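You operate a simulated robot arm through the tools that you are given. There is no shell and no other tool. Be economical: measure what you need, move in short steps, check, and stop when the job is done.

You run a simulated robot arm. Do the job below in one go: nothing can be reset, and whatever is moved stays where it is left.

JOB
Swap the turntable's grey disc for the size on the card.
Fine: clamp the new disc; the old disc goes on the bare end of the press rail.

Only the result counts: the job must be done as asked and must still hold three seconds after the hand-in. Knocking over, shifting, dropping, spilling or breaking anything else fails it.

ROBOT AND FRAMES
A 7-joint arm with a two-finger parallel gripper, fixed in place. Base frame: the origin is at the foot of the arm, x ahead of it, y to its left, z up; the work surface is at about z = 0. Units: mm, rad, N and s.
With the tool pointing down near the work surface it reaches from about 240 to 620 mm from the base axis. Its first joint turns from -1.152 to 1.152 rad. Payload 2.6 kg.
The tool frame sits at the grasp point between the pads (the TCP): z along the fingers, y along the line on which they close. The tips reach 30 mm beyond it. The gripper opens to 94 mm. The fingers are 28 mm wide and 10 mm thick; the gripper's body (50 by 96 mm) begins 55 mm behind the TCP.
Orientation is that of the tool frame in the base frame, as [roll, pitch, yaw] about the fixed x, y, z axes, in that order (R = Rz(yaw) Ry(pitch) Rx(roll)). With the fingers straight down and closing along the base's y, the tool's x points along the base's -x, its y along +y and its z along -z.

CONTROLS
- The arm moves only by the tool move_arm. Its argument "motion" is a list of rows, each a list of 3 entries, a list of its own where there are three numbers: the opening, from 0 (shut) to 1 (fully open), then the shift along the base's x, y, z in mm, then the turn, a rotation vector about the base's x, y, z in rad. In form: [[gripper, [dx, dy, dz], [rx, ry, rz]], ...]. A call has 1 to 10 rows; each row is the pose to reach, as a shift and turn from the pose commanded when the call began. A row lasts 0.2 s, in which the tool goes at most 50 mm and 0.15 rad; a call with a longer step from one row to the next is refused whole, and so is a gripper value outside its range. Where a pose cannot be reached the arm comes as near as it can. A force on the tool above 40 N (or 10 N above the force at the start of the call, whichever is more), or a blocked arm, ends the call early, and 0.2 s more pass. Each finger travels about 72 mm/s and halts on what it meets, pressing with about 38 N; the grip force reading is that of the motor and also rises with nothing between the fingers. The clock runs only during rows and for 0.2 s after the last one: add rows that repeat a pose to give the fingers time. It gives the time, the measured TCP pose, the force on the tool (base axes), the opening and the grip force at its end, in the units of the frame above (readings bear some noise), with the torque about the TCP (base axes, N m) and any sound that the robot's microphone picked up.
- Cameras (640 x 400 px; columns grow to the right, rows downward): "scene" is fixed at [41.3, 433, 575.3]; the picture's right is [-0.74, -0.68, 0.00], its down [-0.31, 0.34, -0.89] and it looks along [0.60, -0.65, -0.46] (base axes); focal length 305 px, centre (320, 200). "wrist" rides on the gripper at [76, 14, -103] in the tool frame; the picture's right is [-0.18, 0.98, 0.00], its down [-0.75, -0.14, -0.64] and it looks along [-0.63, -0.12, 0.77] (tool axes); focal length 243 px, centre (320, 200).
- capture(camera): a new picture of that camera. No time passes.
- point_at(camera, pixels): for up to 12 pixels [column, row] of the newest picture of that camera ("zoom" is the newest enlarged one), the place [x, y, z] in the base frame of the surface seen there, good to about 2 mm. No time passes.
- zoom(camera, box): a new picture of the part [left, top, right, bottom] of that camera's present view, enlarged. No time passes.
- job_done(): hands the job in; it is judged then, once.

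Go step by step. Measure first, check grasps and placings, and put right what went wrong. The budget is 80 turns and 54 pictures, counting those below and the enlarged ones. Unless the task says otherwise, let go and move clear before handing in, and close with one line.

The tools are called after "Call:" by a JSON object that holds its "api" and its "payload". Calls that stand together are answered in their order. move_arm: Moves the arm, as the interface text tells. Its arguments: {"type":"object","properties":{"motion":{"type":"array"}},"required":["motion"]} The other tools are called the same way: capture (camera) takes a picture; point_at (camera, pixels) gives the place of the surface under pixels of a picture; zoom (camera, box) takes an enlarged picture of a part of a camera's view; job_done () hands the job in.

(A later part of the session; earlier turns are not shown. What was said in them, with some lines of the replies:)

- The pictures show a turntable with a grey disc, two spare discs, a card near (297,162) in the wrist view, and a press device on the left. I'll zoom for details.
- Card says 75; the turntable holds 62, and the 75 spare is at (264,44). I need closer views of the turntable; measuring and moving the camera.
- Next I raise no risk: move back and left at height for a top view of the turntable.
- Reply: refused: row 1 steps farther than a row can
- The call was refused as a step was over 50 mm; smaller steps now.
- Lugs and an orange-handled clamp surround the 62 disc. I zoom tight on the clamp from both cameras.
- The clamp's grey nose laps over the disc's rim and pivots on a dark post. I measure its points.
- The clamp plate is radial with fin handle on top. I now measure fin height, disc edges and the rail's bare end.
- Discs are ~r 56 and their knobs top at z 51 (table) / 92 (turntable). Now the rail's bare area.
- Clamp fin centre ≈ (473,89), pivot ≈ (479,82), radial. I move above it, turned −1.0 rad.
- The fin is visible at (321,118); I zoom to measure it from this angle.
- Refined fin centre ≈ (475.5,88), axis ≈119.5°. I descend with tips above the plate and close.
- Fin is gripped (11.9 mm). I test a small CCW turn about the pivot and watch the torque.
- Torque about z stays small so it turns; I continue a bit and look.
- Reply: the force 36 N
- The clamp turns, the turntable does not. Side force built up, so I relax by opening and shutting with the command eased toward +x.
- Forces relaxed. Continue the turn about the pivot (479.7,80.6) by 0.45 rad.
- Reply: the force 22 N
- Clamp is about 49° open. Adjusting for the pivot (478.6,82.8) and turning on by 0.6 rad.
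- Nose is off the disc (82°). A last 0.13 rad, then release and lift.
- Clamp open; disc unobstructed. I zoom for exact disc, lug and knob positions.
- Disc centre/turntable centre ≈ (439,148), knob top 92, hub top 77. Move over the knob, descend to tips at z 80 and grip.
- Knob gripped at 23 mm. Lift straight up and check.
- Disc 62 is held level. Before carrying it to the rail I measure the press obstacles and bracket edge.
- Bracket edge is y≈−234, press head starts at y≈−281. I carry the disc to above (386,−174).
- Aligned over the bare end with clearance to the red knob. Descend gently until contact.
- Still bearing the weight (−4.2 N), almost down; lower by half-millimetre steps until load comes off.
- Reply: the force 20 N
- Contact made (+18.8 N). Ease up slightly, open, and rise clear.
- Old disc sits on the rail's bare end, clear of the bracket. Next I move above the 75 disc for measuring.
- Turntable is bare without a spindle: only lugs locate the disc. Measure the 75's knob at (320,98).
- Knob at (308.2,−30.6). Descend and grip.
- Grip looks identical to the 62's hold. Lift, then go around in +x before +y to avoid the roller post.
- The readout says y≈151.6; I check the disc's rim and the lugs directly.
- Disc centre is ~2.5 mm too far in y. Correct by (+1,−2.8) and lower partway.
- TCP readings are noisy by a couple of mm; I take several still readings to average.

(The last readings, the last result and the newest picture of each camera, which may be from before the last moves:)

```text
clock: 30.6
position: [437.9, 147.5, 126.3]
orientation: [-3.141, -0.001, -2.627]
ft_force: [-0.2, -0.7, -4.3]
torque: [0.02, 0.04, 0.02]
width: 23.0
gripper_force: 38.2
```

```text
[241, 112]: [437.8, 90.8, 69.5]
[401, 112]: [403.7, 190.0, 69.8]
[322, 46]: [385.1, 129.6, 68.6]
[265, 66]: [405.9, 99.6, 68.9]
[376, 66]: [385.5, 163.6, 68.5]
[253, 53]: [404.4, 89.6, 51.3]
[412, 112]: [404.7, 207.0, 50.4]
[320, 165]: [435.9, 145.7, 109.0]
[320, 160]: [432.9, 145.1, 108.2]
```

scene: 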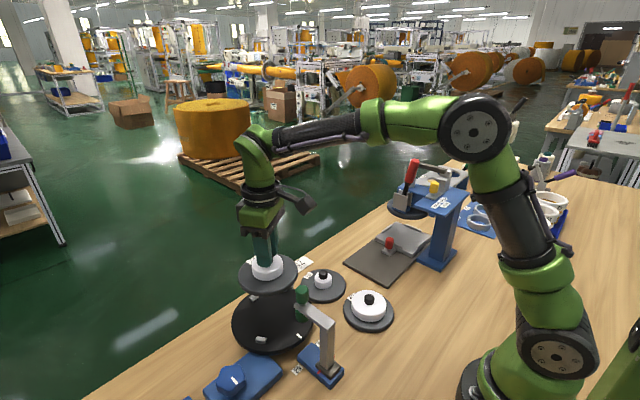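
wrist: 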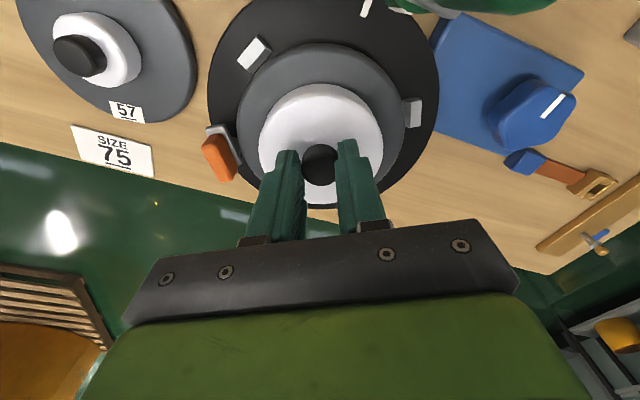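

Averaged: disc centre ≈ (438.4,147.2); lug circle centre ≈ (438.7,148). Nudge (+0.4,+0.8) and lower slowly.

Call:
{"api": "move_arm", "payload": {"motion": [[0.1, [0.4, 0.8, -4], [0, 0, 0]], [0.1, [0.4, 0.8, -8], [0, 0, 0]], [0.1, [0.4, 0.8, -10], [0, 0, 0]], [0.1, [0.4, 0.8, -12], [0, 0, 0]], [0.1, [0.4, 0.8, -13], [0, 0, 0]], [0.1, [0.4, 0.8, -14], [0, 0, 0]]]}}

Call:
{"api": "capture", "payload": {"camera": "wrist"}}

Call:
{"api": "zoom", "payload": {"camera": "scene", "box": [215, 250, 335, 350]}}

```text
clock: 32.0
position: [438.5, 148.1, 112.6]
orientation: [-3.141, 0.0, -2.627]
ft_force: [-0.3, -0.2, -4.6]
torque: [-0.03, 0.01, 0.02]
width: 23.0
gripper_force: 38.2
```

```text
12 pictures are left
```

wrist: 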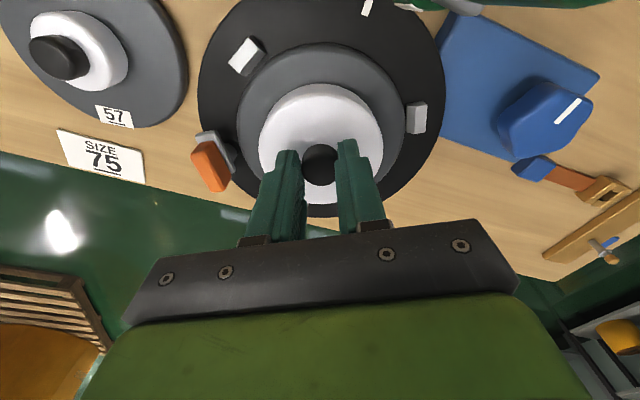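

```text
4.00 times, centred on (275, 300) of scene
```

zoom: 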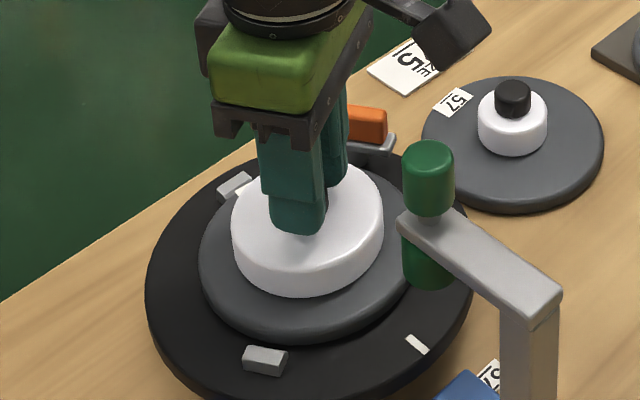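

Near seated; zoom wrist to compare lug gaps.

Call:
{"api": "zoom", "payload": {"camera": "wrist", "box": [210, 20, 440, 180]}}

```text
2.50 times, centred on (325, 100) of wrist
```

zoom: 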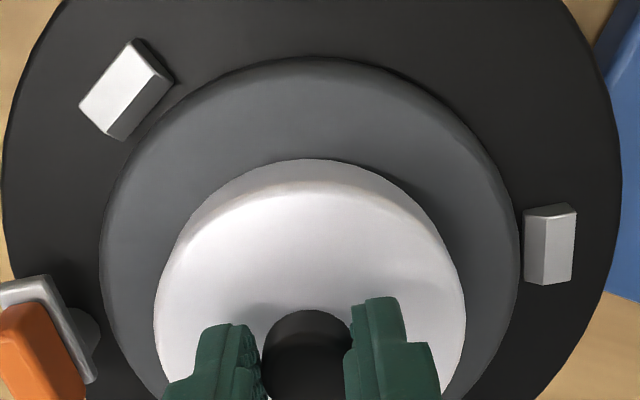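

Gap is ~1 mm at the right lug and larger at the left; nudge y −0.8 and set down.

Call:
{"api": "move_arm", "payload": {"motion": [[0.1, [0, -0.8, -0.5], [0, 0, 0]], [0.1, [0, -0.8, -1.2], [0, 0, 0]], [0.1, [0, -0.8, -1.9], [0, 0, 0]]]}}

```text
clock: 32.8
position: [439.7, 147.6, 110.5]
orientation: [3.141, 0.0, -2.625]
ft_force: [-0.6, 0.2, -1.9]
torque: [0.0, 0.02, 0.0]
width: 23.0
gripper_force: 38.5
```

Load is coming off (−1.9 N): touching down. One more half millimetre, then release and lift.

Call:
{"api": "move_arm", "payload": {"motion": [[0.1, [0, 0, -0.5], [0, 0, 0]], [0.1, [0, 0, -0.5], [0, 0, 0]]]}}

```text
clock: 33.4
position: [439.2, 148.0, 111.6]
orientation: [-3.141, 0.001, -2.628]
ft_force: [-1.7, -1.0, 9.1]
torque: [-0.42, 0.77, 0.01]
width: 22.9
gripper_force: 37.6
```

Call:
{"api": "move_arm", "payload": {"motion": [[0.1, [0, 0, 0.4], [0, 0, 0]], [0.45, [0, 0, 0.4], [0, 0, 0]], [0.45, [0, 0, 0.4], [0, 0, 0]], [0.45, [0, 0, 15], [0, 0, 0]], [0.45, [0, 0, 50], [0, 0, 0]], [0.45, [10, -25, 80], [0, 0, 0]], [0.45, [25, -51, 95], [0, 0, 0]], [0.45, [25, -51, 95], [0, 0, 0]]]}}

Call:
{"api": "zoom", "payload": {"camera": "scene", "box": [215, 250, 335, 350]}}

Call:
{"api": "zoom", "payload": {"camera": "wrist", "box": [280, 0, 480, 165]}}

```text
clock: 35.2
position: [465.0, 95.6, 206.3]
orientation: [3.141, -0.001, -2.625]
ft_force: [-0.2, 0.0, 0.6]
torque: [0.0, 0.01, -0.01]
width: 42.3
gripper_force: 0.1
```

```text
4.00 times, centred on (275, 300) of scene
```

zoom: 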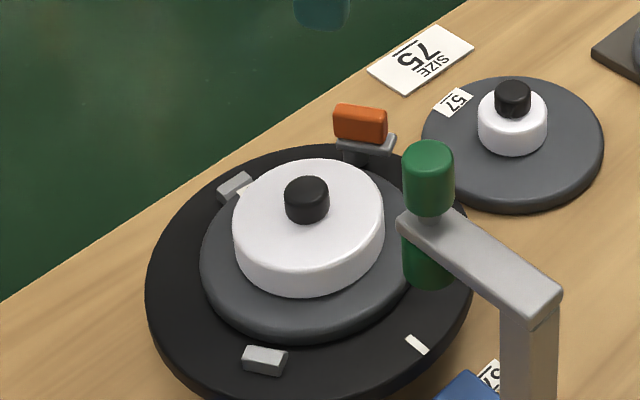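

```text
2.42 times, centred on (380, 82) of wrist
```

zoom: 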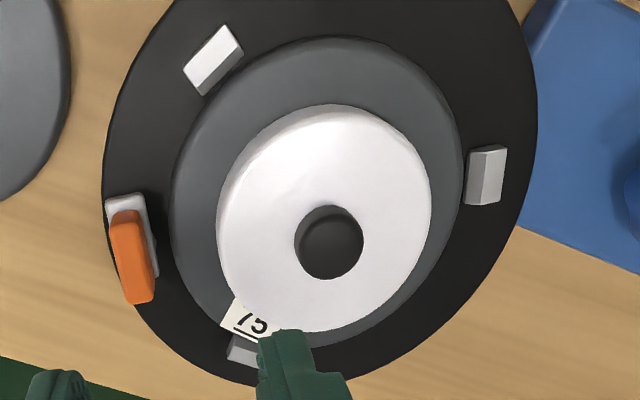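

The 75 disc looks seated among the lugs. Verify its flatness and re-measure the clamp fin.

Call:
{"api": "point_at", "payload": {"camera": "zoom", "pixels": [[180, 210], [453, 190], [330, 47], [220, 110], [430, 110], [200, 300], [408, 300], [330, 240], [128, 225], [140, 295], [132, 262], [126, 205]]}}

```text
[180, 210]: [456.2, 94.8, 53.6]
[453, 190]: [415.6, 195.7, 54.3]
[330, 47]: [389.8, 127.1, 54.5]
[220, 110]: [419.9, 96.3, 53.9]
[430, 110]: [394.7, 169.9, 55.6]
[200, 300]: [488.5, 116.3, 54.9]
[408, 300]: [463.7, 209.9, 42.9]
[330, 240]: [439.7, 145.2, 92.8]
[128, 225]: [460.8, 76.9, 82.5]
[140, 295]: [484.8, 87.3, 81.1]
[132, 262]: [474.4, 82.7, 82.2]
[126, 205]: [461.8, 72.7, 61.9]
```

Disc is flat at z≈54 all round. Go down on the clamp fin at ≈(472.8,81.3) and grip.

Call:
{"api": "move_arm", "payload": {"motion": [[0.38, [8.6, -15.2, -30], [0, 0, 0]], [0.38, [8.6, -15.2, -70], [0, 0, 0]], [0.38, [8.6, -15.2, -95], [0, 0, 0]], [0.38, [8.6, -15.2, -108], [0, 0, 0]], [0.38, [8.6, -15.2, -108], [0, 0, 0]], [0.05, [8.6, -15.2, -108], [0, 0, 0]], [0.05, [8.6, -15.2, -108], [0, 0, 0]], [0.05, [8.6, -15.2, -108], [0, 0, 0]]]}}

Call:
{"api": "zoom", "payload": {"camera": "scene", "box": [215, 240, 335, 340]}}

```text
clock: 37.0
position: [473.6, 79.7, 96.3]
orientation: [3.14, 0.0, -2.627]
ft_force: [-2.2, 4.8, -2.5]
torque: [0.17, -0.22, 0.02]
width: 12.0
gripper_force: 44.7
```

```text
4.00 times, centred on (275, 290) of scene
```

zoom: 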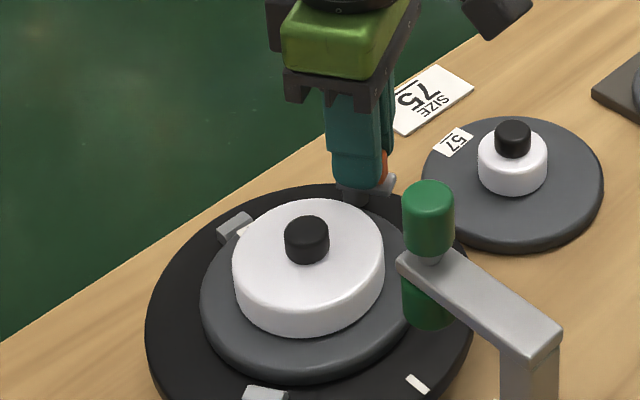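

Gripped with little side force. Swing back CW 0.74 rad, regrip to relax.

Call:
{"api": "move_arm", "payload": {"motion": [[0.05, [-0.16, 0.84, 0], [0, 0, -0.148]], [0.05, [-0.19, 1.71, 0], [0, 0, -0.297]], [0.05, [-0.1, 2.56, 0], [0, 0, -0.445]], [0.05, [0.12, 3.39, 0], [0, 0, -0.594]], [0.05, [0.46, 4.18, 0], [0, 0, -0.742]]]}}

Call:
{"api": "move_arm", "payload": {"motion": [[0.35, [0, 0, 0], [0, 0, 0]], [0.35, [0, 0, 0], [0, 0, 0]], [0.05, [0, 0, 0], [0, 0, 0]], [0.05, [0, 0, 0], [0, 0, 0]], [0.05, [0, 0, 0], [0, 0, 0]]]}}

Call:
{"api": "zoom", "payload": {"camera": "scene", "box": [215, 240, 335, 340]}}

```text
clock: 38.2
position: [473.1, 86.3, 97.2]
orientation: [3.139, -0.003, 2.911]
ft_force: [-7.6, 10.6, -3.9]
torque: [-0.05, -0.67, 0.11]
width: 11.9
gripper_force: 45.0
```

```text
clock: 39.4
position: [472.8, 85.5, 97.9]
orientation: [3.141, 0.0, 2.915]
ft_force: [-1.6, 1.5, 3.0]
torque: [0.01, -0.06, 0.03]
width: 11.6
gripper_force: 44.6
```

```text
4.00 times, centred on (275, 290) of scene
```

zoom: 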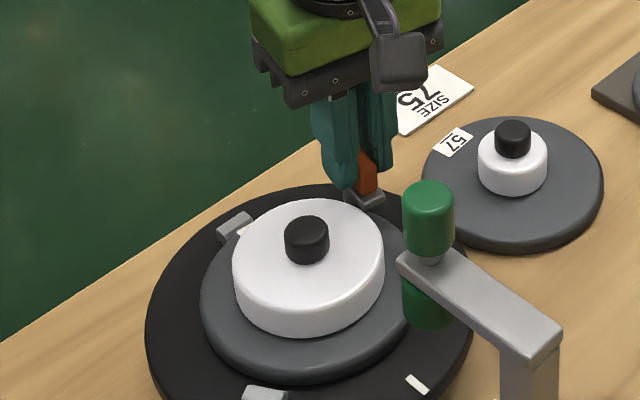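

On track at 167°. Swing the rest to the closed angle 119.5°.

Call:
{"api": "move_arm", "payload": {"motion": [[0.05, [0.45, 0.73, 0], [0, 0, -0.148]], [0.05, [1.02, 1.39, 0], [0, 0, -0.297]], [0.05, [1.67, 1.96, 0], [0, 0, -0.446]], [0.05, [2.34, 2.4, 0], [0, 0, -0.588]], [0.05, [3.09, 2.74, 0], [0, 0, -0.728]], [0.05, [3.64, 2.92, 0], [0, 0, -0.829]], [0.05, [3.64, 2.92, 0], [0, 0, -0.829]]]}}

Call:
{"api": "zoom", "payload": {"camera": "scene", "box": [225, 240, 345, 320]}}

```text
clock: 41.0
position: [476.4, 87.7, 97.7]
orientation: [-3.14, 0.0, 2.084]
ft_force: [-21.2, -1.6, 27.3]
torque: [-0.39, 0.3, 1.32]
width: 11.9
gripper_force: 45.1
```

```text
5.00 times, centred on (285, 280) of scene
```

zoom: 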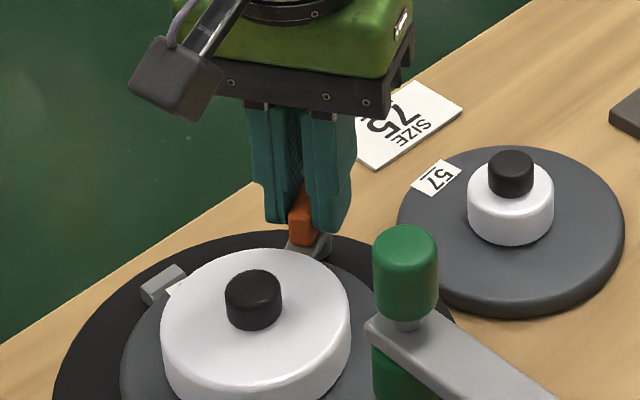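

Torque 1.3 N·m: the clamp hit its closed stop. Release and lift away.

Call:
{"api": "move_arm", "payload": {"motion": [[0.35, [0, 0, 0], [0, 0, 0]], [0.35, [0, 0, 0], [0, 0, 0]], [0.35, [0, 0, 30], [0, 0, 0]], [0.35, [0, 0, 70], [0, 0, 0]], [0.35, [0, 0, 110], [0, 0, 0]], [0.35, [0, 0, 110], [0, 0, 0]]]}}

Call:
{"api": "capture", "payload": {"camera": "wrist"}}

Call:
{"api": "zoom", "payload": {"camera": "scene", "box": [225, 250, 345, 340]}}

```text
clock: 42.4
position: [474.9, 88.2, 206.7]
orientation: [3.141, -0.001, 2.086]
ft_force: [0.0, 0.6, 0.0]
torque: [0.0, 0.01, -0.02]
width: 32.9
gripper_force: 0.1
```

```text
4 pictures are left
```

wrist: 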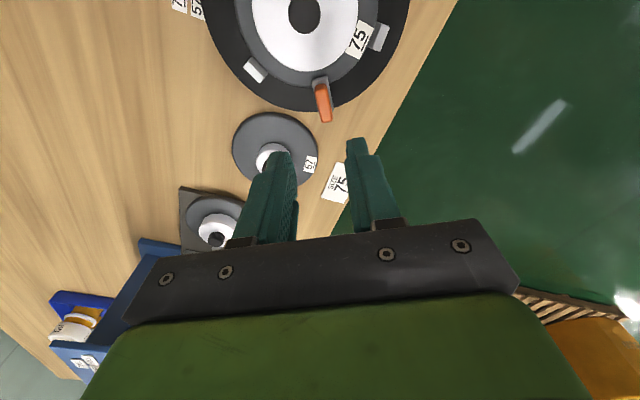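

```text
4.44 times, centred on (285, 295) of scene
```

zoom: 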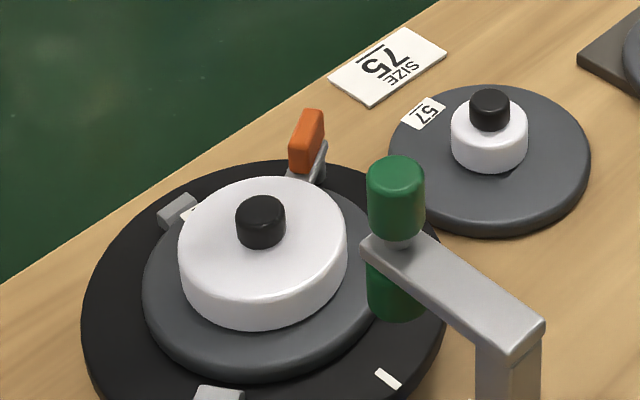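

Clamp looks radial again; I zoom in to confirm the nose laps the rim.

Call:
{"api": "zoom", "payload": {"camera": "wrist", "box": [285, 40, 365, 130]}}

Call:
{"api": "point_at", "payload": {"camera": "wrist", "pixels": [[319, 79], [328, 78], [321, 90], [326, 118], [305, 14], [290, 75], [350, 72], [332, 105]]}}

```text
4.44 times, centred on (325, 85) of wrist
```

zoom: 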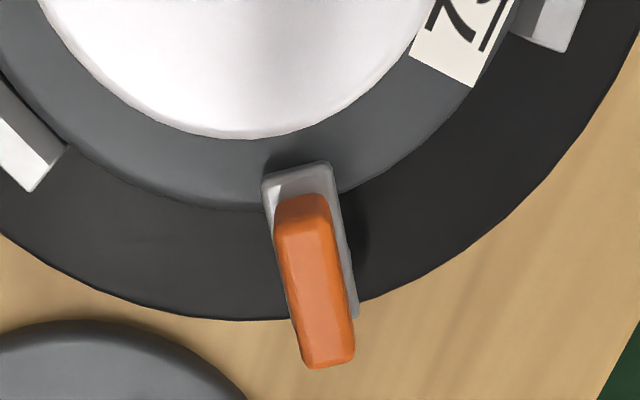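

```text
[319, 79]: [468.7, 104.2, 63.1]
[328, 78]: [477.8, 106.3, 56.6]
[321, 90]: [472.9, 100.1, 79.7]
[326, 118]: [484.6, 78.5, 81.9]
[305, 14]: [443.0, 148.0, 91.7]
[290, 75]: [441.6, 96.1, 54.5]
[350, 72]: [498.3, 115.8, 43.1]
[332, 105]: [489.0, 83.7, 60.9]
```

The nose laps the disc's rim as it did at the start. One last scene view before handing in.

Call:
{"api": "capture", "payload": {"camera": "scene"}}

```text
1 pictures are left
```

scene: 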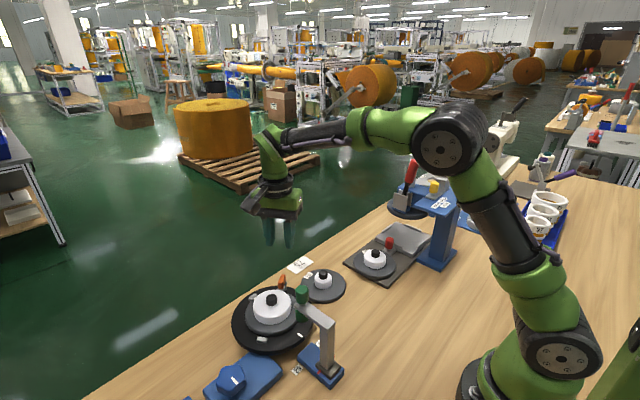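

All is in place: the 75 is on the turntable and clamped, the 62 is on the rail's bare end, and the arm is clear. Handing in.

Call:
{"api": "job_done", "payload": {}}

```text
The job is handed in.
```

I put the size 75 disc on the turntable and clamped it; the old size 62 disc is on the bare end of the press rail, overhanging its free end by about 10 mm.
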